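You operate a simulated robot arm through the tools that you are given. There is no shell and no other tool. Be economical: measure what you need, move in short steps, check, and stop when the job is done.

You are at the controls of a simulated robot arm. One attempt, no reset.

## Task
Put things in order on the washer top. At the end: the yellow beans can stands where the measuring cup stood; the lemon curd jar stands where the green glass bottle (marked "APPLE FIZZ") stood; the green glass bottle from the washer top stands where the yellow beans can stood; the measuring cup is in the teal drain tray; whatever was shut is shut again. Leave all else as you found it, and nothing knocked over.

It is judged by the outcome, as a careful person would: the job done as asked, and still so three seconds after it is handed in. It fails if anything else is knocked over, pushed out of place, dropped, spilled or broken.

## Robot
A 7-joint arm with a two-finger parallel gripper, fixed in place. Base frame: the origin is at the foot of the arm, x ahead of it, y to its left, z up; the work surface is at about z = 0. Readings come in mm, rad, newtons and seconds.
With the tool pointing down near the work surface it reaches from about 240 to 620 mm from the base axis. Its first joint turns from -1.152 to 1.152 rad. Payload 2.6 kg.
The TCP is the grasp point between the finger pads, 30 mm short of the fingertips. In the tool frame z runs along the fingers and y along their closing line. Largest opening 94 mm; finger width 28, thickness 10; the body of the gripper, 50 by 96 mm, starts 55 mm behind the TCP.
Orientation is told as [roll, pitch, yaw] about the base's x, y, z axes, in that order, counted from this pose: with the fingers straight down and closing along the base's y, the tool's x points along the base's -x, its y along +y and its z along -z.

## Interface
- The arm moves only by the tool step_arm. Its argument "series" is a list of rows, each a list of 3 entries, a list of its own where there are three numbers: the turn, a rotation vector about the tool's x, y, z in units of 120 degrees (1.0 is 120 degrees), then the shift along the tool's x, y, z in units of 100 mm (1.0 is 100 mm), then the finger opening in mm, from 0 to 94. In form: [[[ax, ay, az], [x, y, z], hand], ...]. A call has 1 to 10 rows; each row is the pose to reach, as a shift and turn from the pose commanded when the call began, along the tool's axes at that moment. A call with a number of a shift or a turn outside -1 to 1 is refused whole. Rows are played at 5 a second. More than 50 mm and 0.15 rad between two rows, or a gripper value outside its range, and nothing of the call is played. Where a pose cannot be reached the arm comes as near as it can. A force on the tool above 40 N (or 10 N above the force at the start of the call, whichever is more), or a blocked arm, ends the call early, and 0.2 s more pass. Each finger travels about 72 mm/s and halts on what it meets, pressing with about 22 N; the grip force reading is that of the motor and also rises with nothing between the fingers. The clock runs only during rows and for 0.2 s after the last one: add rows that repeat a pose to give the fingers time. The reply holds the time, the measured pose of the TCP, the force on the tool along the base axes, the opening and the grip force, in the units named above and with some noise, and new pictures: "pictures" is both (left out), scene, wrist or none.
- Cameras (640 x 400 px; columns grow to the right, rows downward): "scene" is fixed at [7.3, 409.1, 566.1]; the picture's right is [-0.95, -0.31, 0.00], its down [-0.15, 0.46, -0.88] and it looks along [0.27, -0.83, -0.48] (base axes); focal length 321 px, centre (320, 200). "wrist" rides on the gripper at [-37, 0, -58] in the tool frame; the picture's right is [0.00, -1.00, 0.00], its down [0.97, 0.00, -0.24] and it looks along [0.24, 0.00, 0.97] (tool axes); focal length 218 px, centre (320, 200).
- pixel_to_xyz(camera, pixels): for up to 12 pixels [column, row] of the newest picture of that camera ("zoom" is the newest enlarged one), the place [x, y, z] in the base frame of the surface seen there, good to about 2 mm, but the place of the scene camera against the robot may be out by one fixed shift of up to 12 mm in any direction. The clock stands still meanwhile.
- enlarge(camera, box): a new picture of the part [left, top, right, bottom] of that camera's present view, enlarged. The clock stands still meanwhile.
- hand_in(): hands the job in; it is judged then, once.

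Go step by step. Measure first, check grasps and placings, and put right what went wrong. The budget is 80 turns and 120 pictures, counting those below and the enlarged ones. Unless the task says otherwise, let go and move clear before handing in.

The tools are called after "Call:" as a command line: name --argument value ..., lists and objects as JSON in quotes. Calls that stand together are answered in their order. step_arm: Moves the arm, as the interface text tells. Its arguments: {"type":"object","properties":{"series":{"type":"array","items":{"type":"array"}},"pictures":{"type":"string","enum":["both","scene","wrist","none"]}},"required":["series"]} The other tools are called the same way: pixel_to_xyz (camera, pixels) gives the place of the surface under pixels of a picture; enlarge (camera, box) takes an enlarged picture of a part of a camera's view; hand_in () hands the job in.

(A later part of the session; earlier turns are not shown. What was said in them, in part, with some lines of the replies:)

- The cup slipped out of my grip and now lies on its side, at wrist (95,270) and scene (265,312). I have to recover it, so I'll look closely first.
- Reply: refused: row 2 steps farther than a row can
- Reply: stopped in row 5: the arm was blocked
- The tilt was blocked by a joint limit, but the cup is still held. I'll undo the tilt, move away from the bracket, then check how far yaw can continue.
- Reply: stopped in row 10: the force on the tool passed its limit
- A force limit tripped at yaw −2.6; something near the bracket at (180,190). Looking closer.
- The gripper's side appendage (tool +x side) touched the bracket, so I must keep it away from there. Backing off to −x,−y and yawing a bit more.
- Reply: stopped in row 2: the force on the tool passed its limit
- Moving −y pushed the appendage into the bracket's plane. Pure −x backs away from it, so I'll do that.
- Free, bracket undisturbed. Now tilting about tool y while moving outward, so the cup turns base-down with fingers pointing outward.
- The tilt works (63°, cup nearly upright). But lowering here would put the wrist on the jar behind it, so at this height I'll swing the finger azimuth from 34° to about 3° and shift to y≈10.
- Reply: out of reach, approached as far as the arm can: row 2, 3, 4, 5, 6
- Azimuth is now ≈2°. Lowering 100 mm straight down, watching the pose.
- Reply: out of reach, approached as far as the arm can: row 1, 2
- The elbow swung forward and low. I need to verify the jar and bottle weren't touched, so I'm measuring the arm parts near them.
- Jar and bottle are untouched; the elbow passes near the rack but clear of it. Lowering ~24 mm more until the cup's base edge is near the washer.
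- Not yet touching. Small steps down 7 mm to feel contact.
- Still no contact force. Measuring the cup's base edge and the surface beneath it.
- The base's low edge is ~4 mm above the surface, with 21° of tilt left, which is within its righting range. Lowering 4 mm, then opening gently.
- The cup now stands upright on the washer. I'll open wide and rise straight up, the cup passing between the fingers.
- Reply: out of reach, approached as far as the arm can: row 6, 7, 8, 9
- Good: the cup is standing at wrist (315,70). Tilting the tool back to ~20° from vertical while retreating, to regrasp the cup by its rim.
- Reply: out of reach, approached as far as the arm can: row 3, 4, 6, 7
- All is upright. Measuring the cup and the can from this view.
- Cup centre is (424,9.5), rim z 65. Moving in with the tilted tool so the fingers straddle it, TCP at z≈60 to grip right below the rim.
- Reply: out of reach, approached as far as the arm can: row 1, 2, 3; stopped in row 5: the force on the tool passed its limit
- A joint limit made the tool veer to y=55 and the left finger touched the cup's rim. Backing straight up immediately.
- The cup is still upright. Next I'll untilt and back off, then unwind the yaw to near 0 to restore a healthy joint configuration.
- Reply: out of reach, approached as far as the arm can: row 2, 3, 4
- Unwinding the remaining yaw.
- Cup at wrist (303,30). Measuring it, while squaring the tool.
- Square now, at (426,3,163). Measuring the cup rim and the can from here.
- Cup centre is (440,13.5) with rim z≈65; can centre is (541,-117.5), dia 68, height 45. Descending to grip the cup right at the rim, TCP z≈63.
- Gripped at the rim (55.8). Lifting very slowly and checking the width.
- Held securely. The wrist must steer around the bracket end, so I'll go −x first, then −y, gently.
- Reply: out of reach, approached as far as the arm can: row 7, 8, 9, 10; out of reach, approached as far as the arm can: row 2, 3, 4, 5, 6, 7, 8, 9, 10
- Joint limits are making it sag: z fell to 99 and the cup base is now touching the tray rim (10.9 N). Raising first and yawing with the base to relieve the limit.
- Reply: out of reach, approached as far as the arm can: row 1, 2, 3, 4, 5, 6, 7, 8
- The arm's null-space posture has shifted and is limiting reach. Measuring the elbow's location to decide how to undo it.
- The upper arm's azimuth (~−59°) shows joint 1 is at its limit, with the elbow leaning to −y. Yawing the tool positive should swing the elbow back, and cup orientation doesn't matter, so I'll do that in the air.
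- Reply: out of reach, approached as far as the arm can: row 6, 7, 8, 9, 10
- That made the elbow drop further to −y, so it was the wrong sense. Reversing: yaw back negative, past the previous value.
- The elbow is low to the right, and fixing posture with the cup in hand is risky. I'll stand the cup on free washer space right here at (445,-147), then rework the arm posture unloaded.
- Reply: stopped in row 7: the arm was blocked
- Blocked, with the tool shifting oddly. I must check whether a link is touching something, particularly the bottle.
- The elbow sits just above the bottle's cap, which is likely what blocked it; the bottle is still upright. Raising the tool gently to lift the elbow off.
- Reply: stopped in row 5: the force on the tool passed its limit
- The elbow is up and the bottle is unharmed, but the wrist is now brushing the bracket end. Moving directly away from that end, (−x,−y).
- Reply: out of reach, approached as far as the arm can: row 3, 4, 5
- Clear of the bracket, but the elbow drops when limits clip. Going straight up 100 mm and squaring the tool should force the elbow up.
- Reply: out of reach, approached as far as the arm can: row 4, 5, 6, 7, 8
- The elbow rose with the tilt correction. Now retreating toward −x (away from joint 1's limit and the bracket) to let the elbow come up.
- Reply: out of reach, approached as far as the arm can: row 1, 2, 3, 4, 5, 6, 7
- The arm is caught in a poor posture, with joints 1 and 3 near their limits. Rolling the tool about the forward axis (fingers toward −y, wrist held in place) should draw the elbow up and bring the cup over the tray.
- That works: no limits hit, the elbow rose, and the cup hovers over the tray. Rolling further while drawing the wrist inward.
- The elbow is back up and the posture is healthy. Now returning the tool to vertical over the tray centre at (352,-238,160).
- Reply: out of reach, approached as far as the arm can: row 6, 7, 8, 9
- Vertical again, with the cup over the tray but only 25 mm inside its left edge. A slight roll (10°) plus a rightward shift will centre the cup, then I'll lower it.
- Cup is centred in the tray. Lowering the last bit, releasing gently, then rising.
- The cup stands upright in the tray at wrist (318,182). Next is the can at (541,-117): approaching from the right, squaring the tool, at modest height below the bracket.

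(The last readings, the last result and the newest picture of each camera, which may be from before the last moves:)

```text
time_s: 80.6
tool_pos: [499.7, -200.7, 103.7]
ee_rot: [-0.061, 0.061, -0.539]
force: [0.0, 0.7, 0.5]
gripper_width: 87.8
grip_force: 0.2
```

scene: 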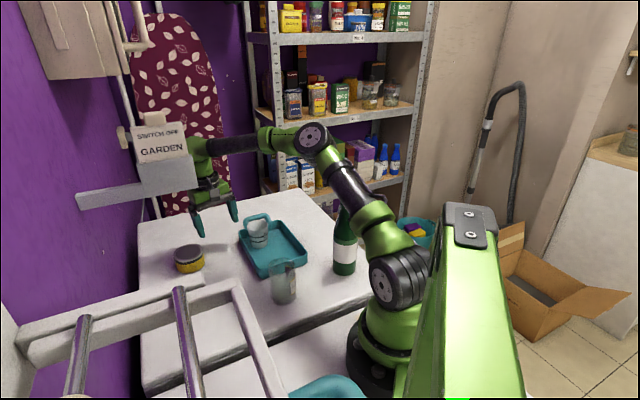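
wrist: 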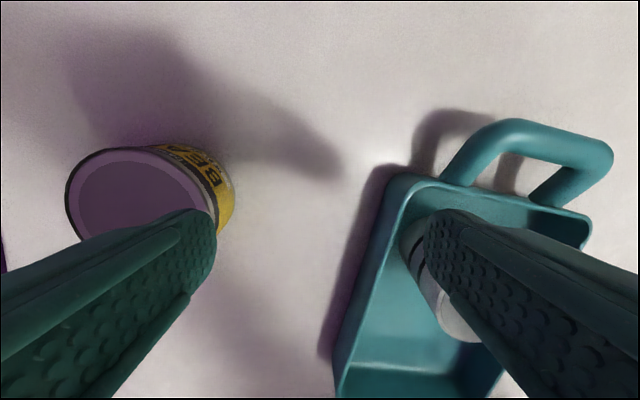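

Clear so far. Squaring and moving over the can at z≈103.

Call:
step_arm --series '[[[-0.01, -0.003, 0], [0.02, 0.2, 0], 92], [[-0.02, -0.006, 0], [0.04, 0.4, 0], 92], [[-0.03, -0.008, 0], [0.05, 0.6, 0], 92], [[-0.04, -0.011, 0], [0.07, 0.8, 0], 92], [[-0.04, -0.011, 0], [0.074, 0.92, 0], 92], [[-0.04, -0.011, 0], [0.074, 0.92, 0], 92]]' --pictures "both"

```text
time_s: 82.0
tool_pos: [542.0, -118.2, 98.2]
ee_rot: [0.02, 0.036, -0.541]
force: [-0.1, 0.8, 0.0]
gripper_width: 91.9
grip_force: 0.1
```

scene: 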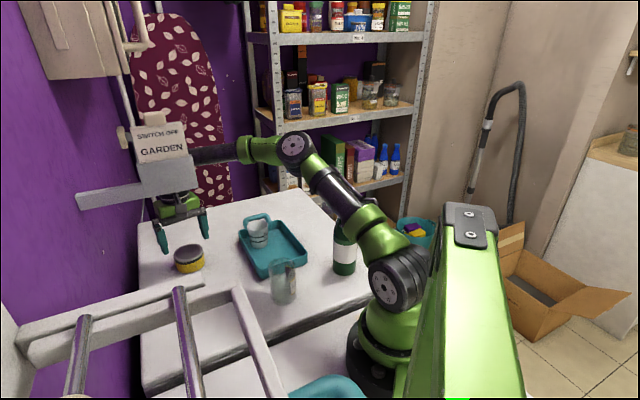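
wrist: 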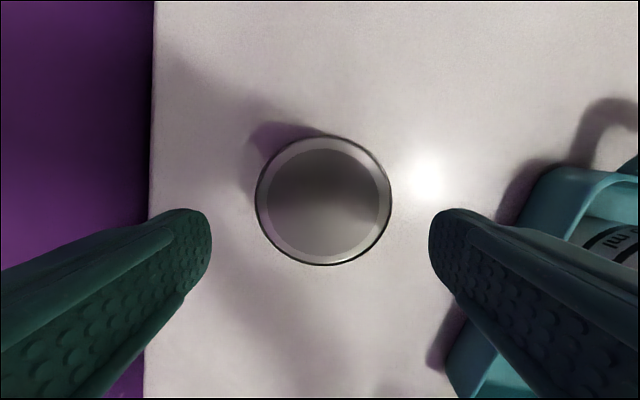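

Centred over the can. Before descending, I'm checking the upper arm's clearance to the bottle.

Call:
pixel_to_xyz --camera "scene" --pixels '[[293, 148], [330, 190], [345, 205], [350, 222], [280, 165], [345, 235]]'

Call:
pixel_to_xyz --camera "wrist" --pixels '[[257, 200], [391, 200], [324, 136], [324, 264], [324, 200]]'

```text
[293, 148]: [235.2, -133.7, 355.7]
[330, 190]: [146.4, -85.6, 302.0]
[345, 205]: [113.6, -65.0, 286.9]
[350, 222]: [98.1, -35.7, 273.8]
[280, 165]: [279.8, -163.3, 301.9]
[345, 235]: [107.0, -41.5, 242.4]
```

```text
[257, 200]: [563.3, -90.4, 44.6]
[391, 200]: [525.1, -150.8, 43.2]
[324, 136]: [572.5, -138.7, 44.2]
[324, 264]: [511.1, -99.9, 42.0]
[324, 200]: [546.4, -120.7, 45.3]
```

Clearance is fine. Refined can centre is (542.5,-119.5), dia ≈71. Descending to z≈37 and gripping.

Call:
step_arm --series '[[[0, -0.01, 0], [-0.01, -0.01, 0.2], 93], [[0, -0.02, 0], [-0.01, -0.01, 0.4], 93], [[0, -0.02, 0], [-0.01, -0.01, 0.55], 93], [[0, -0.02, 0], [-0.01, -0.01, 0.61], 93], [[0, -0.02, 0], [-0.01, -0.01, 0.61], 84], [[0, -0.02, 0], [-0.01, -0.01, 0.61], 74], [[0, -0.02, 0], [-0.01, -0.01, 0.61], 64], [[0, -0.02, 0], [-0.01, -0.01, 0.61], 56], [[0, -0.02, 0], [-0.01, -0.01, 0.61], 56]]' --pictures "both"

```text
time_s: 84.0
tool_pos: [540.7, -116.8, 37.4]
ee_rot: [0.024, -0.003, -0.54]
force: [0.3, 0.4, 0.3]
gripper_width: 73.6
grip_force: 21.6
```

scene: 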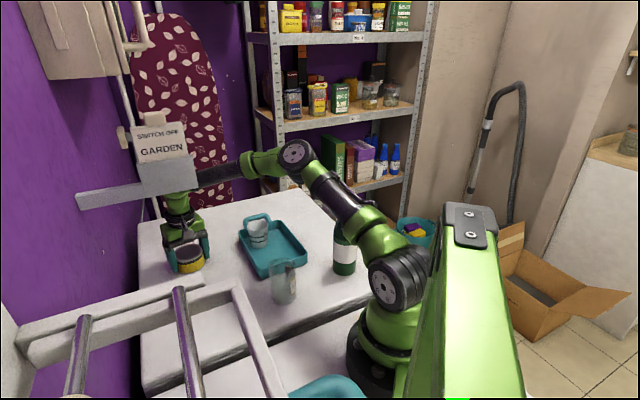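
wrist: 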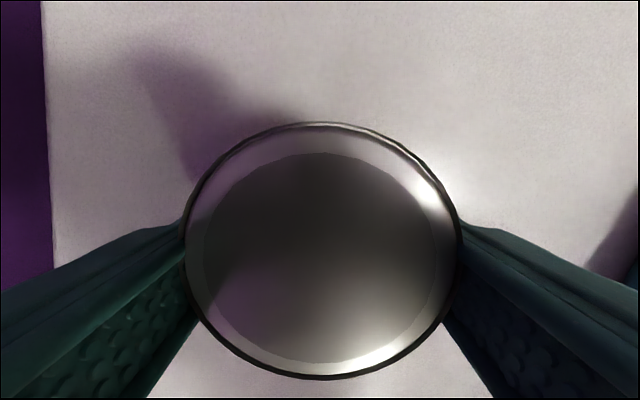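

Can gripped (73.6). Lifting, then routing around the bracket end and clear of the tray.

Call:
step_arm --series '[[[0, 0, 0], [0, 0, -0.06], 56], [[0, 0, 0], [0, 0, -0.16], 56], [[0, 0, 0], [0, 0, -0.27], 56], [[0, 0, 0], [0.06, -0.06, -0.38], 56], [[0, 0, 0], [0.2, -0.2, -0.38], 56], [[0, 0, 0], [0.36, -0.36, -0.38], 56], [[0, 0, 0], [0.53, -0.53, -0.38], 56], [[0, 0, 0], [0.7, -0.69, -0.38], 56], [[0, 0, 0], [0.85, -0.83, -0.38], 56], [[0, 0, 0], [0.85, -0.83, -0.38], 56]]' --pictures "both"

```text
time_s: 86.2
tool_pos: [422.9, -144.7, 73.1]
ee_rot: [0.021, -0.003, -0.539]
force: [-1.0, 0.1, -1.6]
gripper_width: 73.7
grip_force: 21.9
```

scene: 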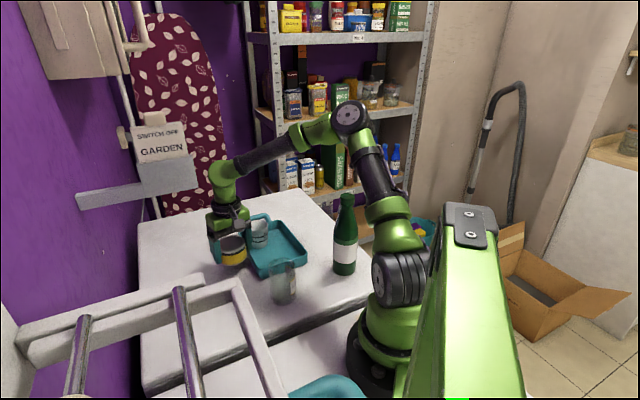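
wrist: 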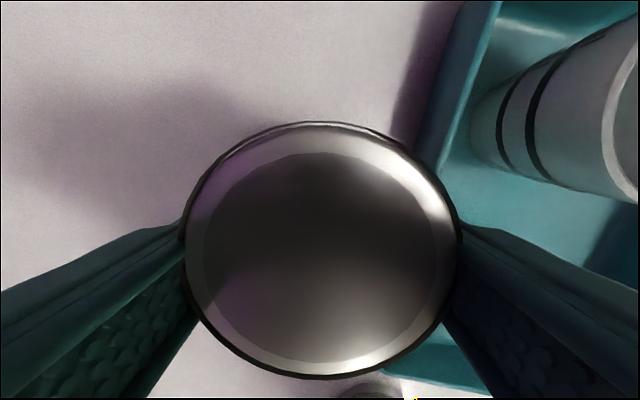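

Clear and steady. Continuing in front of the jar toward the cup's old place at (346.5,-6).

Call:
step_arm --series '[[[0, 0, 0], [0.12, -0.01, 0], 56], [[0, 0, 0], [0.3, -0.03, 0], 56], [[0, 0, 0], [0.5, -0.05, 0], 56], [[0, 0, 0], [0.7, -0.06, 0], 56], [[0, 0, 0], [0.8, 0.03, 0], 56], [[0, 0, 0], [0.87, 0.13, 0], 56], [[0, 0, 0], [0.917, 0.208, 0], 56], [[0, 0, 0], [0.917, 0.208, 0], 56]]' --pictures "none"

Call:
step_arm --series '[[[0, 0, 0], [0.1, 0.12, 0], 56], [[0, 0, 0], [0.2, 0.25, 0], 56], [[0, 0, 0], [0.32, 0.4, 0], 56], [[0, 0, 0], [0.42, 0.52, 0], 56], [[0, 0, 0], [0.482, 0.59, 0], 56], [[0, 0, 0], [0.482, 0.59, 0], 56], [[0, 0, 0], [0.482, 0.59, 0], 56]]' --pictures "both"

```text
time_s: 88.0
tool_pos: [356.9, -79.7, 74.2]
ee_rot: [0.022, -0.006, -0.54]
force: [-0.4, -0.3, -1.8]
gripper_width: 73.5
grip_force: 22.3
```

```text
time_s: 89.6
tool_pos: [345.9, -3.4, 73.7]
ee_rot: [0.022, -0.004, -0.54]
force: [0.2, 0.6, -2.5]
gripper_width: 73.7
grip_force: 21.9
```

scene: 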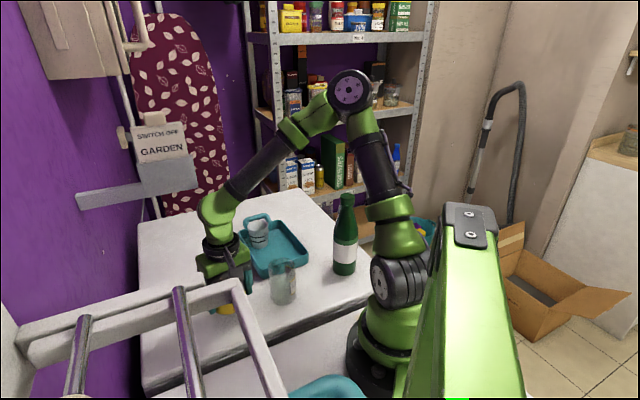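
wrist: 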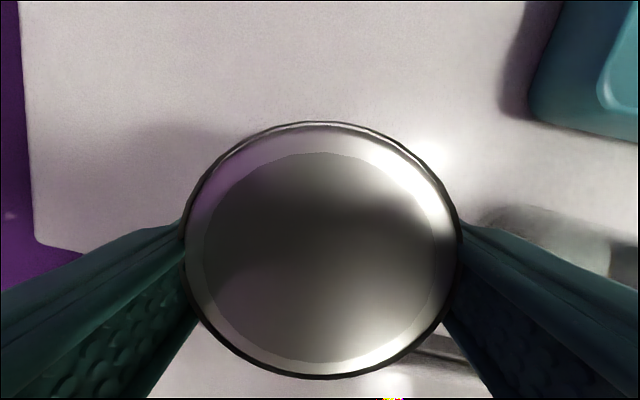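

Aligned. Lowering the can, releasing, and rising.

Call:
step_arm --series '[[[0, 0, 0], [0.01, -0.01, 0.1], 56], [[0, 0, 0], [0.01, -0.01, 0.22], 56], [[0, 0, 0], [0.01, -0.01, 0.31], 56], [[0, 0, 0], [0.01, -0.01, 0.355], 56], [[0, 0, 0], [0.01, -0.01, 0.36], 56], [[0, 0, 0], [0.01, -0.01, 0.36], 72], [[0, 0, 0], [0.01, -0.01, 0.36], 80], [[0, 0, 0], [0.01, -0.01, 0.36], 92], [[0, 0, 0], [0.01, -0.01, 0.36], 92]]' --pictures "none"

Call:
step_arm --series '[[[0, 0, 0], [0, 0, -0.1], 92], [[0, 0, 0], [0, 0, -0.3], 92], [[0, 0, 0], [0, 0, -0.6], 92], [[0, 0, 0], [0, 0, -0.9], 92], [[0, 0, 0], [0, 0, -1.0], 92], [[0, 0, 0], [0, 0, -1.0], 92]]' --pictures "both"

```text
time_s: 91.6
tool_pos: [344.7, -3.4, 38.1]
ee_rot: [0.023, -0.004, -0.54]
force: [0.3, 0.2, 0.4]
gripper_width: 91.9
grip_force: 0.0
```

```text
time_s: 93.0
tool_pos: [344.2, -4.0, 137.8]
ee_rot: [0.022, -0.005, -0.542]
force: [-0.3, -0.1, -0.8]
gripper_width: 91.8
grip_force: 0.0
out of reach, approached as far as the arm can: row 5, 6
```

scene: 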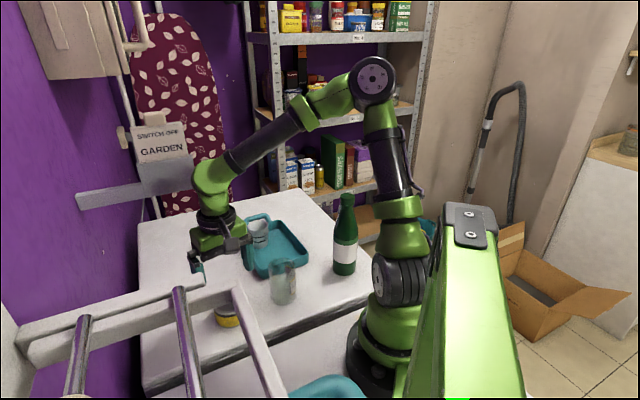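
wrist: 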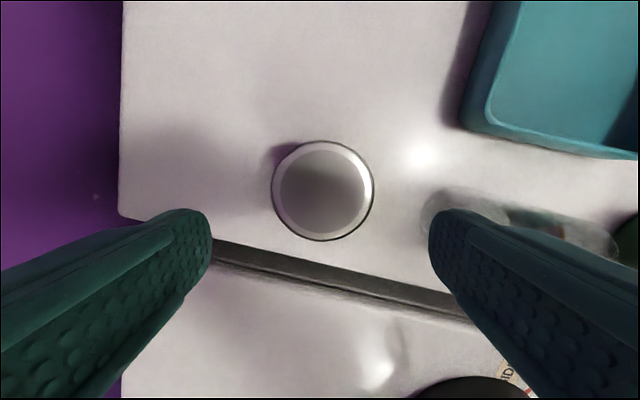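

The can now stands at the cup's old place. Next is the bottle, at azimuth −57°. I'll yaw negative to relieve the wrist limit, move right and watch the reach flags, and measure the bottle meanwhile.

Call:
step_arm --series '[[[0, 0, 0.07], [0, 0, 0], 92], [[0, 0, 0.14], [0, 0, 0], 92], [[0, 0, 0.21], [0, 0, 0], 92], [[0, 0, 0.28], [0, 0, 0], 92], [[0, 0, 0.35], [0, 0, 0], 92], [[0, 0, 0.42], [0, 0, 0], 92], [[0, 0, 0.49], [0, 0, 0], 92], [[0, 0, 0.56], [0, 0, 0], 92], [[0, 0, 0.63], [0, 0, 0], 92], [[0, 0, 0.7], [0, 0, 0], 92]]' --pictures "none"

Call:
step_arm --series '[[[0, 0, 0], [-0.1, 0.02, -0.2], 92], [[0, 0, 0], [-0.3, 0.07, -0.2], 92], [[0, 0, 0], [-0.55, 0.13, -0.2], 92], [[0, 0, 0], [-0.8, 0.19, -0.2], 92], [[0, 0, 0], [-0.99, 0.234, -0.2], 92], [[0, 0, 0], [-0.99, 0.234, -0.2], 92]]' --pictures "scene"

Call:
pixel_to_xyz --camera "scene" --pixels '[[347, 196], [347, 205], [341, 225], [352, 225], [346, 272], [334, 255], [357, 255]]'

```text
time_s: 95.2
tool_pos: [345.3, -3.7, 136.6]
ee_rot: [0.009, 0.02, -2.01]
force: [0.2, 1.2, -0.7]
gripper_width: 91.8
grip_force: 0.1
```

```text
time_s: 96.6
tool_pos: [361.9, -81.8, 115.6]
ee_rot: [0.007, 0.023, -2.009]
force: [0.2, -0.2, 0.4]
gripper_width: 91.7
grip_force: 0.0
out of reach, approached as far as the arm can: row 1, 2, 3, 4, 5, 6
```

scene: 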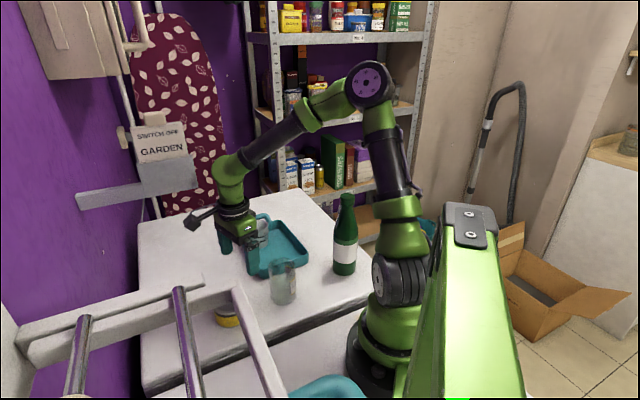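

```text
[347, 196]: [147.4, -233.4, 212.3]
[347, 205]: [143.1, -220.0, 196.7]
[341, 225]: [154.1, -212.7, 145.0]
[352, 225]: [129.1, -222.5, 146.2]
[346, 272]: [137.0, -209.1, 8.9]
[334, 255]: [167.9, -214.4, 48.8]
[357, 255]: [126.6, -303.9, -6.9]
```

Same limit again, so the elbow swivel itself has to be corrected. I'll use a loop: roll the fingers toward −y (which lifts the elbow), then swing them round horizontally and pitch back down, which shouldn't undo it. Starting with the roll.

Call:
step_arm --series '[[[-0.024, -0.052, 0], [-0.2, 0.02, -0.12], 60], [[-0.049, -0.104, 0], [-0.4, 0.05, -0.22], 60], [[-0.073, -0.155, 0], [-0.6, 0.07, -0.3], 60], [[-0.098, -0.207, 0], [-0.8, 0.1, -0.38], 60], [[-0.122, -0.259, 0], [-1.0, 0.12, -0.44], 60], [[-0.122, -0.259, 0], [-1.0, 0.12, -0.44], 60]]' --pictures "none"

Call:
step_arm --series '[[[-0.023, -0.049, 0], [-0.2, 0.04, -0.06], 60], [[-0.046, -0.097, 0], [-0.4, 0.08, -0.12], 60], [[-0.068, -0.146, 0], [-0.6, 0.12, -0.19], 60], [[-0.091, -0.194, 0], [-0.8, 0.15, -0.25], 60], [[-0.091, -0.194, 0], [-0.8, 0.15, -0.25], 60]]' --pictures "scene"

```text
time_s: 98.0
tool_pos: [329.5, -178.8, 155.3]
ee_rot: [0.289, -0.515, -2.09]
force: [0.3, 0.0, 0.1]
gripper_width: 60.1
grip_force: 0.0
```

```text
time_s: 99.2
tool_pos: [308.2, -231.2, 219.1]
ee_rot: [0.637, -0.882, -2.325]
force: [-0.9, 0.1, -0.5]
gripper_width: 59.8
grip_force: 0.0
```

scene: 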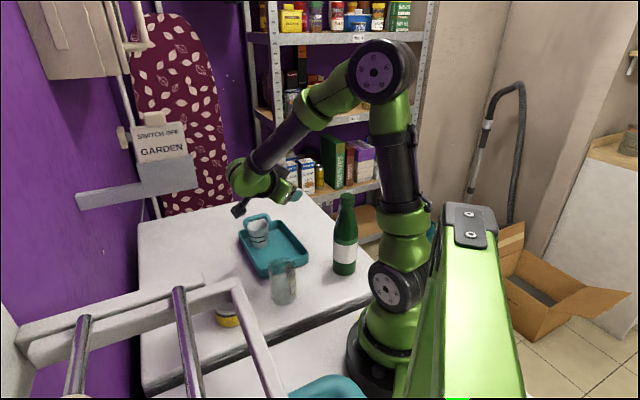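

Elbow is up and the shoulder is rotated back. Now swinging the fingers about the vertical from −y toward outward-right.

Call:
step_arm --series '[[[-0.047, 0.022, -0.03], [0.06, 0.1, -0.06], 60], [[-0.094, 0.044, -0.06], [0.12, 0.19, -0.11], 60], [[-0.141, 0.066, -0.09], [0.17, 0.29, -0.17], 60], [[-0.188, 0.088, -0.12], [0.23, 0.38, -0.22], 60], [[-0.235, 0.11, -0.15], [0.29, 0.48, -0.28], 60], [[-0.282, 0.133, -0.179], [0.35, 0.57, -0.34], 60], [[-0.329, 0.155, -0.209], [0.4, 0.67, -0.39], 60], [[-0.376, 0.177, -0.239], [0.46, 0.76, -0.45], 60], [[-0.4235, 0.199, -0.269], [0.52, 0.86, -0.505], 60], [[-0.4235, 0.199, -0.269], [0.52, 0.86, -0.505], 60]]' --pictures "scene"

```text
time_s: 101.4
tool_pos: [408.0, -181.8, 237.8]
ee_rot: [0.67, -0.891, -1.219]
force: [-0.3, -0.1, -0.3]
gripper_width: 60.2
grip_force: 0.1
```

scene: 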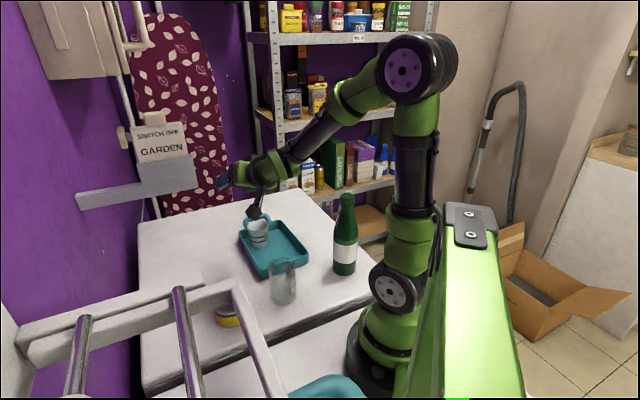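

No limits hit and the posture looks like the initial one. Now pitching the tool down to vertical near (290,-190,200).

Call:
step_arm --series '[[[0.024, 0.05, 0], [0.06, -0.1, -0.08], 60], [[0.047, 0.101, 0], [0.12, -0.2, -0.16], 60], [[0.071, 0.151, 0], [0.17, -0.29, -0.24], 60], [[0.095, 0.201, 0], [0.23, -0.39, -0.31], 60], [[0.118, 0.252, 0], [0.29, -0.49, -0.39], 60], [[0.142, 0.302, 0], [0.35, -0.59, -0.47], 60], [[0.165, 0.352, 0], [0.4, -0.68, -0.55], 60], [[0.189, 0.403, 0], [0.46, -0.78, -0.63], 60], [[0.2127, 0.453, 0], [0.518, -0.88, -0.706], 60], [[0.2127, 0.453, 0], [0.518, -0.88, -0.706], 60]]' --pictures "both"

```text
time_s: 103.6
tool_pos: [290.4, -189.9, 199.0]
ee_rot: [0.021, 0.005, -0.877]
force: [0.0, -0.3, 0.7]
gripper_width: 59.9
grip_force: 0.1
out of reach, approached as far as the arm can: row 2
```

scene: 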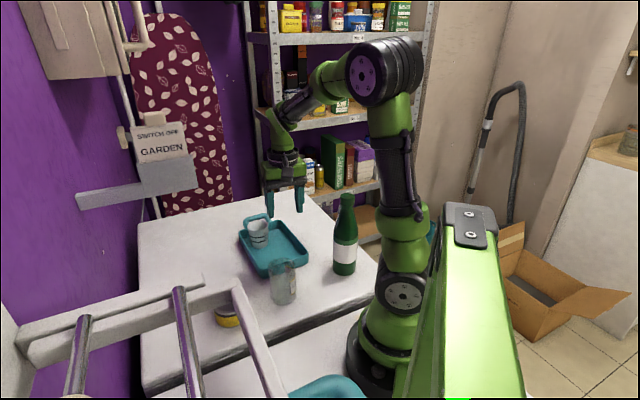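
wrist: 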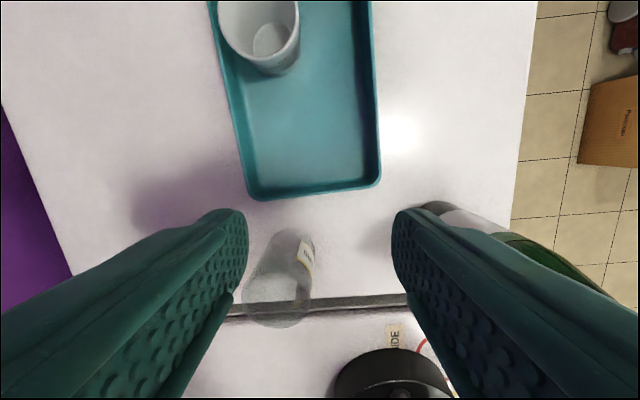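

Vertical, posture good. Now rising and moving toward above the bottle to measure it.

Call:
step_arm --series '[[[0, 0, 0], [0, 0, -0.3], 80], [[0, 0, 0], [0, 0, -0.6], 80], [[0, 0, 0], [0, 0, -0.9], 80], [[0, 0, 0], [0.13, -0.28, -0.95], 80], [[0, 0, 0], [0.26, -0.56, -0.95], 80], [[0, 0, 0], [0.38, -0.85, -0.95], 80], [[0, 0, 0], [0.38, -0.85, -0.95], 80]]' --pictures "wrist"

```text
time_s: 105.2
tool_pos: [198.6, -216.3, 291.2]
ee_rot: [0.023, 0.003, -0.875]
force: [-0.1, -0.5, 0.1]
gripper_width: 80.0
grip_force: 0.1
```

wrist: 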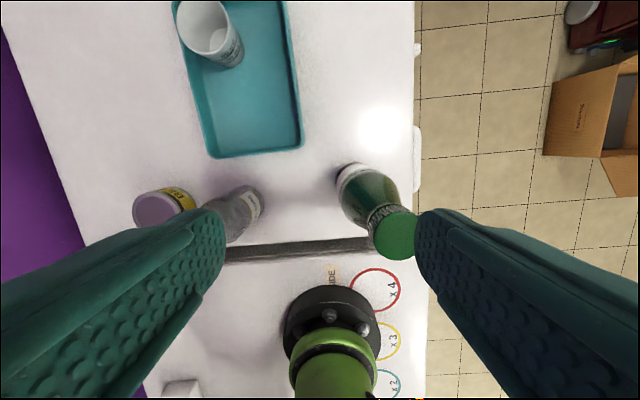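

Call:
pixel_to_xyz --camera "wrist" --pixels '[[394, 235], [372, 235], [394, 257], [394, 214], [413, 232], [352, 165], [340, 180], [375, 178], [243, 190], [237, 235], [260, 200], [372, 215]]'

Call:
enlarge --camera "wrist" --box '[200, 150, 440, 280]'

```text
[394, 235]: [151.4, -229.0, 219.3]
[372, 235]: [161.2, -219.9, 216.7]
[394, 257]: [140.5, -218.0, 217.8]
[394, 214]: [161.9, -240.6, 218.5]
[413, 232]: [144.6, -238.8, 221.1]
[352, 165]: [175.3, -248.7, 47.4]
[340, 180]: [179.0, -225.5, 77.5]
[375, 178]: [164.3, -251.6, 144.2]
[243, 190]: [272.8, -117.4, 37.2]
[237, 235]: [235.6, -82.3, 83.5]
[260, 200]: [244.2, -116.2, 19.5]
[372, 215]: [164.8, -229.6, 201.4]
```

```text
2.67 times, centred on (320, 215) of wrist
```

zoom: 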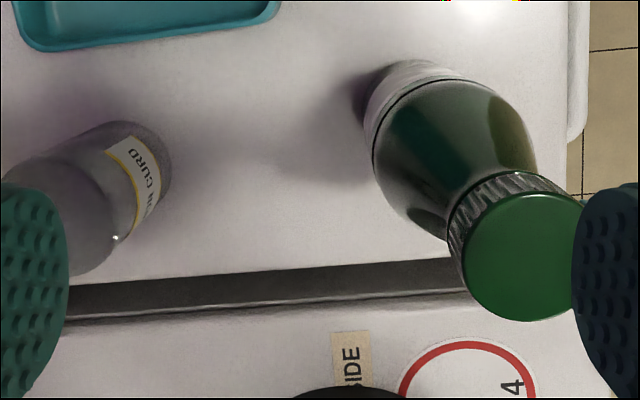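

Cap centre is (152,-229), top z≈219, dia ≈30. Moving over it and descending to TCP z≈208 so the pads grip the cap, then closing.

Call:
step_arm --series '[[[0.003, -0.004, 0], [0.1, -0.22, 0], 76], [[0.007, -0.0085, 0], [0.2, -0.44, 0], 70], [[0.007, -0.0085, 0], [0.2, -0.44, 0], 70], [[0.007, -0.0085, 0], [0.2, -0.44, 0.25], 70], [[0.007, -0.0085, 0], [0.2, -0.44, 0.5], 70], [[0.007, -0.0085, 0], [0.2, -0.44, 0.5], 70]]' --pictures "wrist"

```text
time_s: 106.6
tool_pos: [152.9, -228.2, 240.1]
ee_rot: [0.01, -0.012, -0.879]
force: [-0.8, -0.1, -0.1]
gripper_width: 69.9
grip_force: 0.2
```

wrist: 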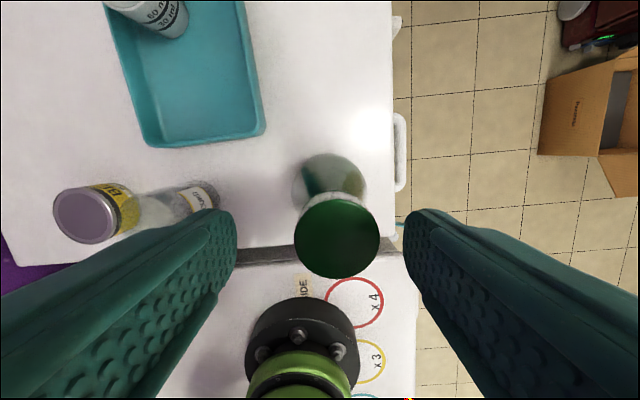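

The cap sits ~6 mm toward tool −y. Adjusting, descending 32 mm and closing gently.

Call:
step_arm --series '[[[0, 0, 0], [-0.01, -0.055, 0.1], 70], [[0, 0, 0], [-0.01, -0.055, 0.22], 70], [[0, 0, 0], [-0.01, -0.055, 0.32], 70], [[0, 0, 0], [-0.01, -0.055, 0.32], 55], [[0, 0, 0], [-0.01, -0.055, 0.32], 44], [[0, 0, 0], [-0.01, -0.055, 0.32], 36], [[0, 0, 0], [-0.01, -0.055, 0.32], 28], [[0, 0, 0], [-0.01, -0.055, 0.32], 20], [[0, 0, 0], [-0.01, -0.055, 0.32], 16], [[0, 0, 0], [-0.01, -0.055, 0.32], 16]]' --pictures "both"

```text
time_s: 108.8
tool_pos: [150.8, -232.3, 209.0]
ee_rot: [0.009, -0.014, -0.877]
force: [-0.6, 0.1, -0.4]
gripper_width: 35.7
grip_force: 22.0
```

scene: 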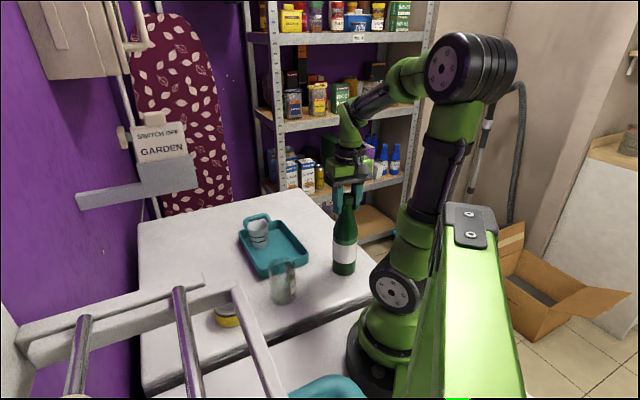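
wrist: 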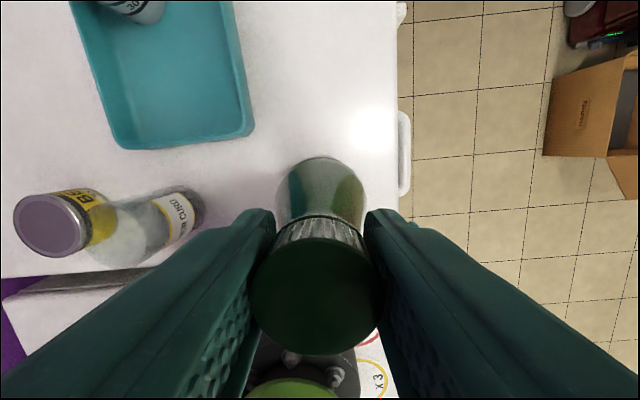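

Bottle gripped on the cap (35.7 mm); its centre stood at (151,-232). Lifting, carrying it between jar and cup over the tray, and yawing so the gripper's appendage will face away from the bracket.

Call:
step_arm --series '[[[0, 0, 0], [0, 0, -0.06], 16], [[0, 0, 0], [0, 0, -0.16], 16], [[0, 0, 0], [0, 0, -0.3], 16], [[0, 0, 0], [0, 0, -0.44], 16], [[0, 0, 0], [-0.03, 0.08, -0.5], 16], [[0, 0, 0], [-0.09, 0.25, -0.5], 16], [[0, 0, 0], [-0.16, 0.45, -0.5], 16], [[0, 0, 0], [-0.24, 0.67, -0.5], 16], [[0, 0, 0], [-0.3, 0.84, -0.5], 16], [[0, 0, 0], [-0.32, 0.89, -0.5], 16]]' --pictures "none"

Call:
step_arm --series '[[[0, 0, -0.07], [-0.02, 0.06, 0], 16], [[0, 0, -0.14], [-0.05, 0.14, 0], 16], [[0, 0, -0.21], [-0.08, 0.22, 0], 16], [[0, 0, -0.28], [-0.11, 0.3, 0], 16], [[0, 0, -0.35], [-0.13, 0.38, 0], 16], [[0, 0, -0.42], [-0.16, 0.46, 0], 16], [[0, 0, -0.49], [-0.19, 0.54, 0], 16], [[0, 0, -0.56], [-0.22, 0.61, 0], 16], [[0, 0, -0.63], [-0.24, 0.67, 0], 16], [[0, 0, -0.7], [-0.255, 0.7, 0], 16]]' --pictures "scene"

```text
time_s: 111.0
tool_pos: [239.3, -199.8, 259.5]
ee_rot: [0.009, -0.016, -0.878]
force: [-0.1, -0.1, -2.6]
gripper_width: 34.2
grip_force: 21.8
```

```text
time_s: 113.2
tool_pos: [308.0, -174.6, 259.5]
ee_rot: [-0.015, -0.011, 0.591]
force: [0.4, 0.4, -2.5]
gripper_width: 34.4
grip_force: 21.9
```

scene: 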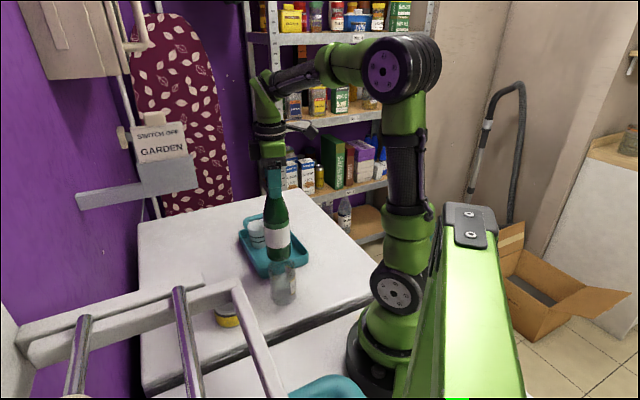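

Bottle is secure. Continuing past the cup to (480,-160), staying right of the bracket end.

Call:
step_arm --series '[[[0, 0, 0], [-0.06, -0.03, 0], 16], [[0, 0, 0], [-0.18, -0.1, 0], 16], [[0, 0, 0], [-0.32, -0.18, 0], 16], [[0, 0, 0], [-0.46, -0.26, 0], 16], [[0, 0, 0], [-0.6, -0.34, 0], 16], [[0, 0, 0], [-0.72, -0.41, 0], 16], [[0, 0, 0], [-0.8, -0.458, 0], 16]]' --pictures "none"

Call:
step_arm --series '[[[0, 0, 0], [-0.1, -0.05, 0], 16], [[0, 0, 0], [-0.24, -0.13, 0], 16], [[0, 0, 0], [-0.39, -0.21, 0], 16], [[0, 0, 0], [-0.54, -0.29, 0], 16], [[0, 0, 0], [-0.65, -0.35, 0], 16], [[0, 0, 0], [-0.71, -0.38, 0], 16], [[0, 0, 0], [-0.71, -0.38, 0], 16]]' --pictures "both"

Call:
pixel_to_xyz --camera "scene" --pixels '[[215, 100], [240, 100], [260, 95], [290, 90], [330, 90], [188, 160], [190, 150], [178, 130]]'

```text
time_s: 114.8
tool_pos: [399.4, -169.5, 262.3]
ee_rot: [-0.014, -0.01, 0.589]
force: [-1.0, -0.5, -2.7]
gripper_width: 34.6
grip_force: 21.7
```

```text
time_s: 116.4
tool_pos: [480.9, -160.9, 264.0]
ee_rot: [-0.015, -0.01, 0.587]
force: [-0.2, -0.8, -2.1]
gripper_width: 34.3
grip_force: 22.7
```

scene: 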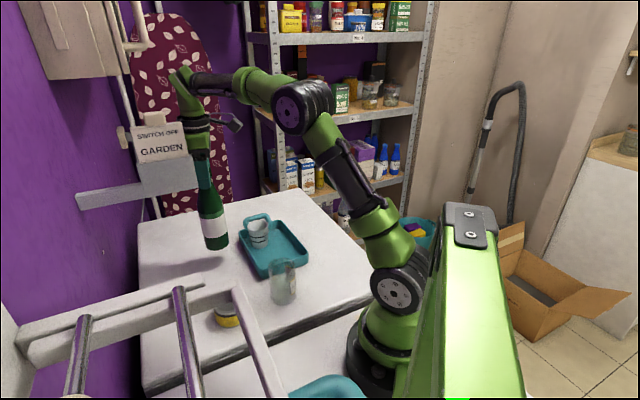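
wrist: 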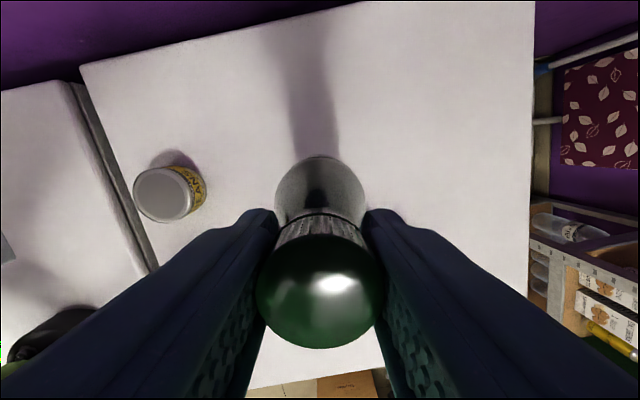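

```text
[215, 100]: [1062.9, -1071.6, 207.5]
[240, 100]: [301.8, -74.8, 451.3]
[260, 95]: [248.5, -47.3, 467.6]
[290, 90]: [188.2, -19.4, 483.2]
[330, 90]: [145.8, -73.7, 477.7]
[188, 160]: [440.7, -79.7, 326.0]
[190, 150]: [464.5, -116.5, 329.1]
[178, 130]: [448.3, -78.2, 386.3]
```

The forearm would graze the sign's end if I placed the bottle fully vertical. I'll tilt ~5.5°, moving the wrist to −y, move over the can's old place, and lower to just above the surface.

Call:
step_arm --series '[[[-0.008, -0.005, 0], [-0.1, -0.04, 0], 16], [[-0.016, -0.01, 0], [-0.22, -0.08, 0], 16], [[-0.024, -0.016, 0], [-0.35, -0.12, 0], 16], [[-0.032, -0.021, 0], [-0.48, -0.16, 0], 16], [[-0.038, -0.0254, 0], [-0.57, -0.2, 0], 16], [[-0.038, -0.0254, 0], [-0.605, -0.21, 0], 16], [[-0.038, -0.0254, 0], [-0.605, -0.21, 0], 16]]' --pictures "scene"

Call:
step_arm --series '[[[0, 0, 0], [0.004, -0.006, 0.08], 16], [[0, 0, 0], [0.01, -0.014, 0.18], 16], [[0, 0, 0], [0.016, -0.023, 0.29], 16], [[0, 0, 0], [0.021, -0.031, 0.39], 16], [[0, 0, 0], [0.025, -0.037, 0.46], 16], [[0, 0, 0], [0.026, -0.038, 0.48], 16], [[0, 0, 0], [0.026, -0.038, 0.48], 16]]' --pictures "both"

```text
time_s: 118.0
tool_pos: [543.6, -145.1, 264.7]
ee_rot: [0.067, -0.064, 0.589]
force: [0.2, -0.4, -2.6]
gripper_width: 34.1
grip_force: 21.7
```

scene: 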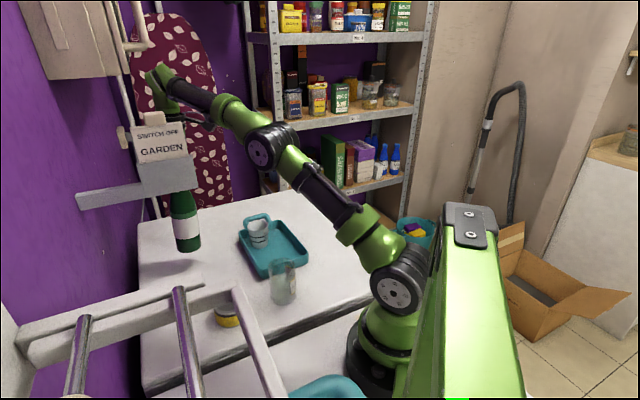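

```text
time_s: 119.6
tool_pos: [543.5, -145.3, 216.7]
ee_rot: [0.066, -0.063, 0.587]
force: [0.4, 0.2, -3.2]
gripper_width: 34.0
grip_force: 22.2
```

scene: 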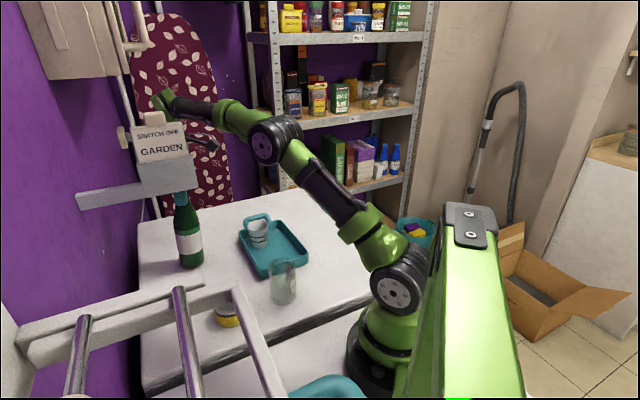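
wrist: 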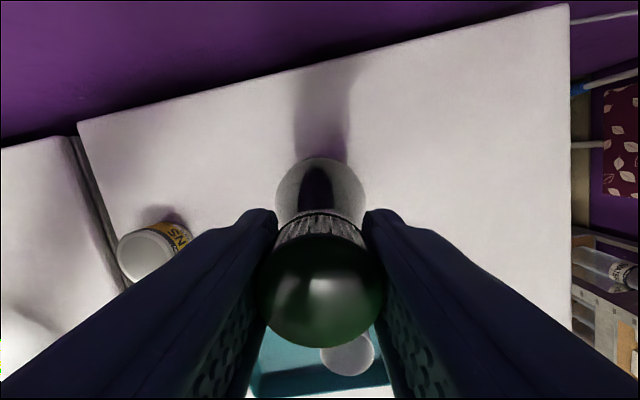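

Forearm is clear of the sign and the bottle hovers ~4 mm up. Lowering to contact, opening slowly so it settles upright, then rising straight up.

Call:
step_arm --series '[[[0, 0, 0], [0.001, -0.002, 0.025], 16], [[0, 0, 0], [0.002, -0.004, 0.048], 16], [[0, 0, 0], [0.002, -0.004, 0.05], 32], [[0, 0, 0], [0.002, -0.004, 0.05], 38], [[0, 0, 0], [0.002, -0.004, 0.05], 44], [[0, 0, 0], [0.002, -0.004, 0.05], 51], [[0, 0, 0], [0.002, -0.004, 0.05], 60], [[0, 0, 0], [0.002, -0.004, 0.05], 72], [[0, 0, 0], [0.002, -0.004, 0.05], 85], [[0, 0, 0], [0.002, -0.004, 0.05], 93]]' --pictures "wrist"

Call:
step_arm --series '[[[0, 0, 0], [0, 0, 0], 94], [[0, 0, 0], [-0.01, 0.015, -0.15], 94], [[0, 0, 0], [-0.021, 0.032, -0.4], 94], [[0, 0, 0], [-0.037, 0.056, -0.7], 94], [[0, 0, 0], [-0.037, 0.056, -0.7], 94]]' --pictures "both"

```text
time_s: 121.8
tool_pos: [543.9, -144.6, 211.4]
ee_rot: [0.067, -0.064, 0.586]
force: [-0.2, 0.3, -0.8]
gripper_width: 93.1
grip_force: 0.1
```

wrist: 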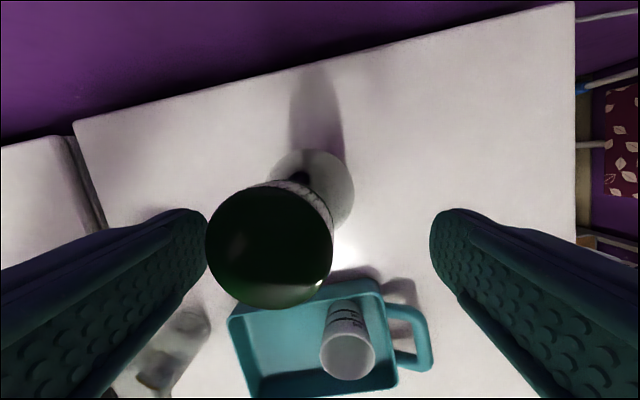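

```text
time_s: 123.0
tool_pos: [542.2, -144.7, 281.0]
ee_rot: [0.064, -0.063, 0.589]
force: [-0.7, 0.2, 0.1]
gripper_width: 93.9
grip_force: 0.1
5 turns are left
```

scene: 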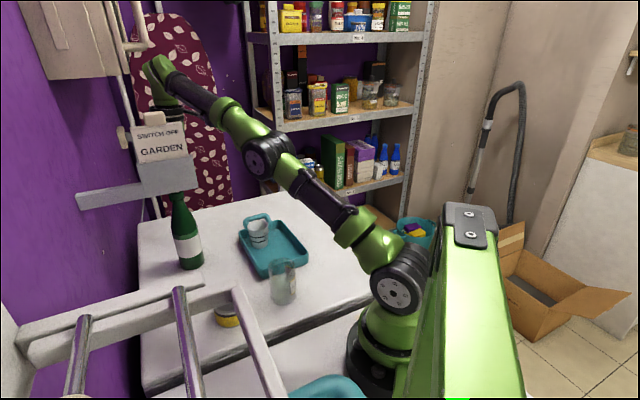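
wrist: 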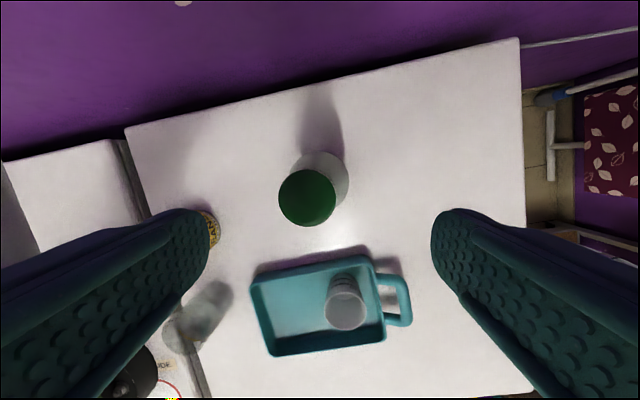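

The bottle stands upright at the can's old place. With 5 turns left, I'll travel in one go: untilt, retreat right of the bracket, yaw back, and come over the jar with a wrist picture.

Call:
step_arm --series '[[[0.009, 0.006, 0], [0.16, 0.02, -0.02], 92], [[0.018, 0.012, 0], [0.36, 0.05, -0.05], 92], [[0.028, 0.018, 0], [0.58, 0.08, -0.09], 92], [[0.0366, 0.0243, 0], [0.79, 0.114, -0.12], 92], [[0.0366, 0.0243, 0], [0.79, 0.114, -0.12], 92]]' --pictures "none"

Call:
step_arm --series '[[[0, 0, 0.06], [0.1, 0.07, 0], 92], [[0, 0, 0.13], [0.2, 0.13, 0], 92], [[0, 0, 0.2], [0.3, 0.2, 0], 92], [[0, 0, 0.27], [0.4, 0.27, 0], 92], [[0, 0, 0.34], [0.5, 0.33, 0], 92], [[0, 0, 0.41], [0.58, 0.39, 0], 92], [[0, 0, 0.48], [0.65, 0.43, 0], 92], [[0, 0, 0.55], [0.7, 0.47, 0], 92], [[0, 0, 0.57], [0.708, 0.47, 0], 92]]' --pictures "none"

Call:
step_arm --series '[[[0, 0, 0], [0.2, 0.01, 0.12], 92], [[0, 0, 0], [0.41, 0.02, 0.25], 92], [[0, 0, 0], [0.62, 0.035, 0.38], 92], [[0, 0, 0], [0.82, 0.045, 0.5], 92], [[0, 0, 0], [0.82, 0.045, 0.5], 92]]' --pictures "none"

Call:
step_arm --series '[[[0, 0, 0], [0.2, -0.01, 0.15], 94], [[0, 0, 0], [0.4, -0.02, 0.35], 94], [[0, 0, 0], [0.6, -0.04, 0.55], 94], [[0, 0, 0], [0.707, -0.048, 0.7], 94], [[0, 0, 0], [0.707, -0.048, 0.7], 94]]' --pictures "both"

```text
time_s: 124.2
tool_pos: [469.6, -180.0, 287.8]
ee_rot: [-0.013, -0.013, 0.587]
force: [-0.4, -0.1, 0.0]
gripper_width: 92.1
grip_force: 0.0
```

```text
time_s: 126.2
tool_pos: [385.0, -181.1, 287.8]
ee_rot: [0.007, -0.016, -0.607]
force: [0.2, -0.7, -0.2]
gripper_width: 92.1
grip_force: 0.0
```

```text
time_s: 127.4
tool_pos: [320.4, -129.8, 235.8]
ee_rot: [0.008, -0.015, -0.606]
force: [-0.9, 0.2, 0.3]
gripper_width: 92.0
grip_force: 0.0
```

```text
time_s: 128.6
tool_pos: [261.3, -94.6, 165.5]
ee_rot: [0.009, -0.017, -0.605]
force: [-0.6, 1.3, -0.9]
gripper_width: 94.0
grip_force: 0.1
4 turns are left
```

scene: 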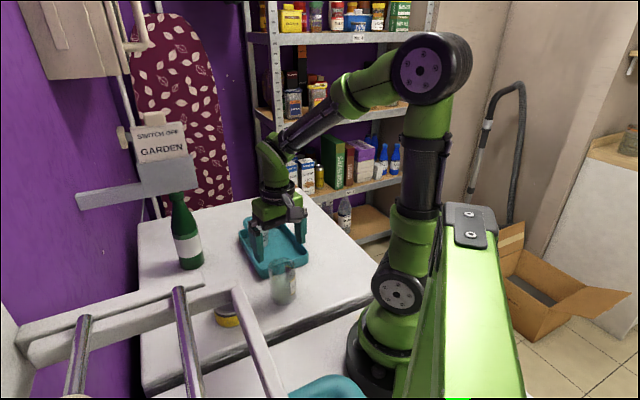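
wrist: 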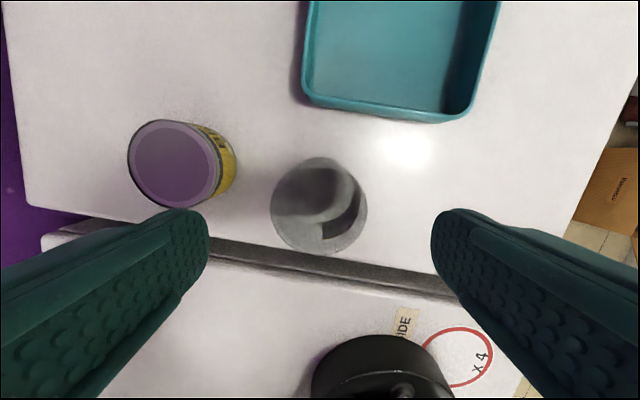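

The jar is centred under the gripper (outline centre (318,206), r≈30). Descending 100 mm, gripping, then lifting gently.

Call:
step_arm --series '[[[0, 0, 0], [-0.015, 0.01, 0.3], 94], [[0, 0, 0], [-0.015, 0.01, 0.6], 94], [[0, 0, 0], [-0.015, 0.01, 0.85], 94], [[0, 0, 0], [-0.015, 0.01, 1.0], 94], [[0, 0, 0], [-0.015, 0.01, 1.0], 82], [[0, 0, 0], [-0.015, 0.01, 1.0], 70], [[0, 0, 0], [-0.015, 0.01, 1.0], 60], [[0, 0, 0], [-0.015, 0.01, 1.0], 50], [[0, 0, 0], [-0.015, 0.01, 1.0], 42], [[0, 0, 0], [-0.015, 0.01, 1.0], 42]]' --pictures "none"

Call:
step_arm --series '[[[0, 0, 0], [0, 0, -0.04], 42], [[0, 0, 0], [0, 0, -0.1], 42], [[0, 0, 0], [0, 0, -0.18], 42], [[0, 0, 0], [0, 0, -0.28], 42], [[0, 0, 0], [0, 0, -0.38], 42], [[0, 0, 0], [0, 0, -0.45], 42], [[0, 0, 0], [0, 0, -0.45], 42]]' --pictures "both"

```text
time_s: 130.8
tool_pos: [264.2, -95.1, 64.2]
ee_rot: [0.006, -0.014, -0.605]
force: [-0.7, -0.3, 0.0]
gripper_width: 59.2
grip_force: 22.3
```

```text
time_s: 132.4
tool_pos: [263.8, -93.4, 110.4]
ee_rot: [0.007, -0.015, -0.607]
force: [0.9, 0.0, -2.0]
gripper_width: 58.9
grip_force: 21.8
3 turns are left
```

scene: 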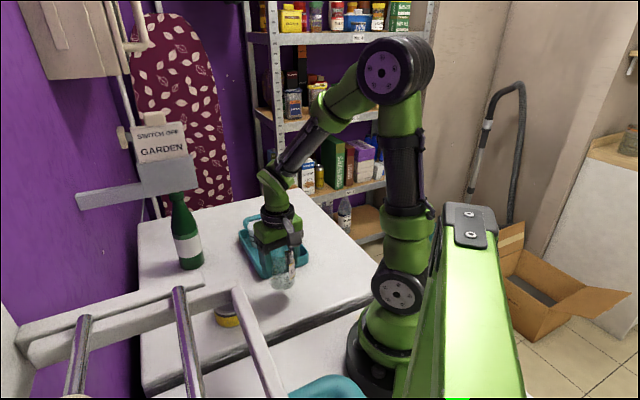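
wrist: 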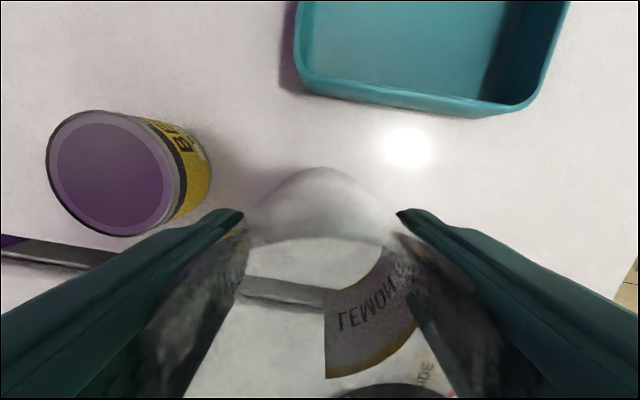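

The jar is held securely (59 mm). Carrying it to the bottle's old place at (151,-232).

Call:
step_arm --series '[[[0, 0, 0], [0.006, -0.07, 0], 42], [[0, 0, 0], [0.015, -0.2, 0], 42], [[0, 0, 0], [0.027, -0.35, 0], 42], [[0, 0, 0], [0.039, -0.5, 0], 42], [[0, 0, 0], [0.05, -0.65, 0], 42], [[0, 0, 0], [0.06, -0.79, 0], 42], [[0, 0, 0], [0.069, -0.89, 0], 42]]' --pictures "none"

Call:
step_arm --series '[[[0, 0, 0], [0.01, -0.14, 0], 42], [[0, 0, 0], [0.022, -0.29, 0], 42], [[0, 0, 0], [0.034, -0.44, 0], 42], [[0, 0, 0], [0.046, -0.59, 0], 42], [[0, 0, 0], [0.057, -0.73, 0], 42], [[0, 0, 0], [0.065, -0.84, 0], 42], [[0, 0, 0], [0.069, -0.89, 0], 42], [[0, 0, 0], [0.069, -0.89, 0], 42]]' --pictures "both"

```text
time_s: 134.0
tool_pos: [208.1, -162.3, 108.5]
ee_rot: [0.008, -0.015, -0.605]
force: [0.2, 0.1, -2.1]
gripper_width: 59.0
grip_force: 22.3
```

```text
time_s: 135.8
tool_pos: [150.8, -232.5, 108.4]
ee_rot: [0.009, -0.014, -0.605]
force: [0.3, 0.0, -2.6]
gripper_width: 59.1
grip_force: 22.4
2 turns are left
```

scene: 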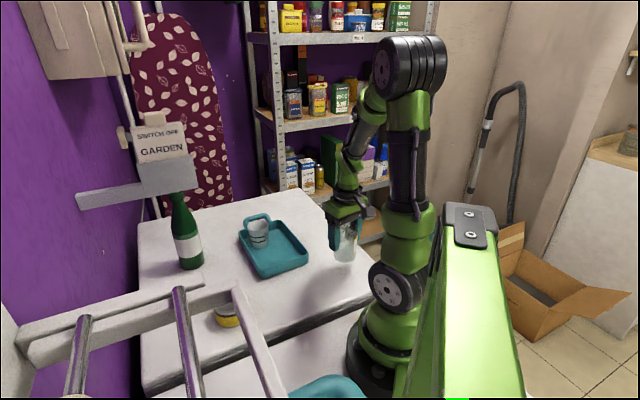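
wrist: 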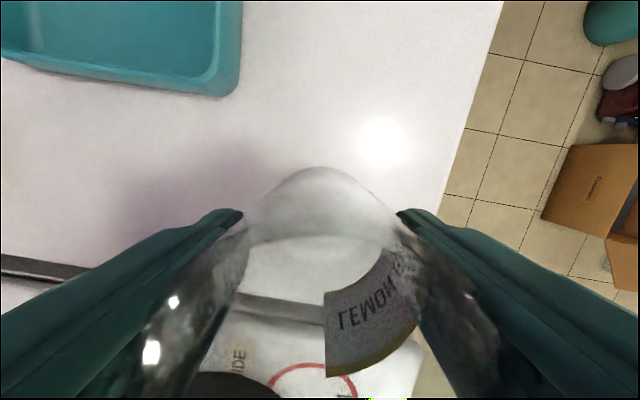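

The jar is exactly over the spot (150.8,-232.5). Lowering 44 mm, releasing, and rising clear.

Call:
step_arm --series '[[[0, 0, 0], [0, 0, 0.12], 42], [[0, 0, 0], [0, 0, 0.26], 42], [[0, 0, 0], [0, 0, 0.36], 42], [[0, 0, 0], [0, 0, 0.42], 42], [[0, 0, 0], [0, 0, 0.44], 42], [[0, 0, 0], [0, 0, 0.44], 42], [[0, 0, 0], [0, 0, 0.44], 60], [[0, 0, 0], [0, 0, 0.44], 72], [[0, 0, 0], [0, 0, 0.44], 88], [[0, 0, 0], [0, 0, 0.44], 94]]' --pictures "none"

Call:
step_arm --series '[[[0, 0, 0], [0, 0, 0], 94], [[0, 0, 0], [0, 0, -0.15], 94], [[0, 0, 0], [0, 0, -0.4], 94], [[0, 0, 0], [0, 0, -0.7], 94], [[0, 0, 0], [0, 0, -1.0], 94], [[0, 0, 0], [0, 0, -1.0], 94]]' --pictures "both"

```text
time_s: 138.0
tool_pos: [152.6, -233.9, 65.0]
ee_rot: [0.006, -0.013, -0.609]
force: [-0.4, 0.5, -0.6]
gripper_width: 94.3
grip_force: 0.1
```

```text
time_s: 139.4
tool_pos: [151.5, -232.2, 165.5]
ee_rot: [0.008, -0.012, -0.606]
force: [-0.4, -0.4, 0.0]
gripper_width: 93.9
grip_force: 0.1
1 turns are left
```

scene: 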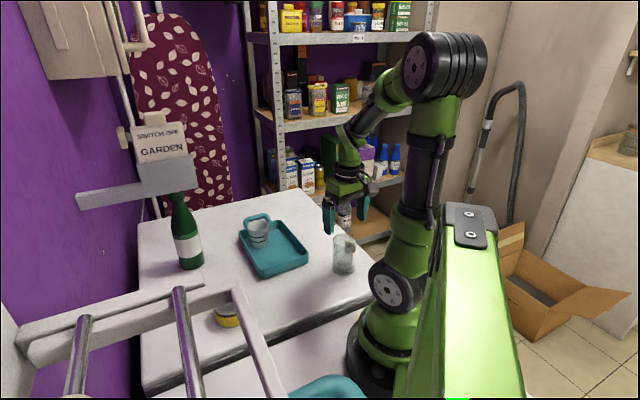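

The last scene picture shows all four items upright and in place: jar at (343,254), bottle at (186,235), can at (227,316) and cup in the tray at (258,232). The gripper is clear, so I'm handing in.

Call:
hand_in

```text
The job is handed in.
```

I handed the job in with all four items standing where you asked, but the measuring cup was dropped and fell over once along the way. It slipped from the gripper about 90 mm above the washer top. I stood it up again and set it in the teal drain tray, and saw no damage.

- **Placing:** By my readings, the can and the jar are within a few mm of the marks. The bottle is about 5 mm off where the can stood.
- **Contact:** The arm brushed the wall sign's bracket a few times, a finger touched the jar's top, and the elbow may have touched the bottle's cap. None of these looked moved in the pictures.
- **Shut things:** I opened nothing, so nothing needed shutting again.
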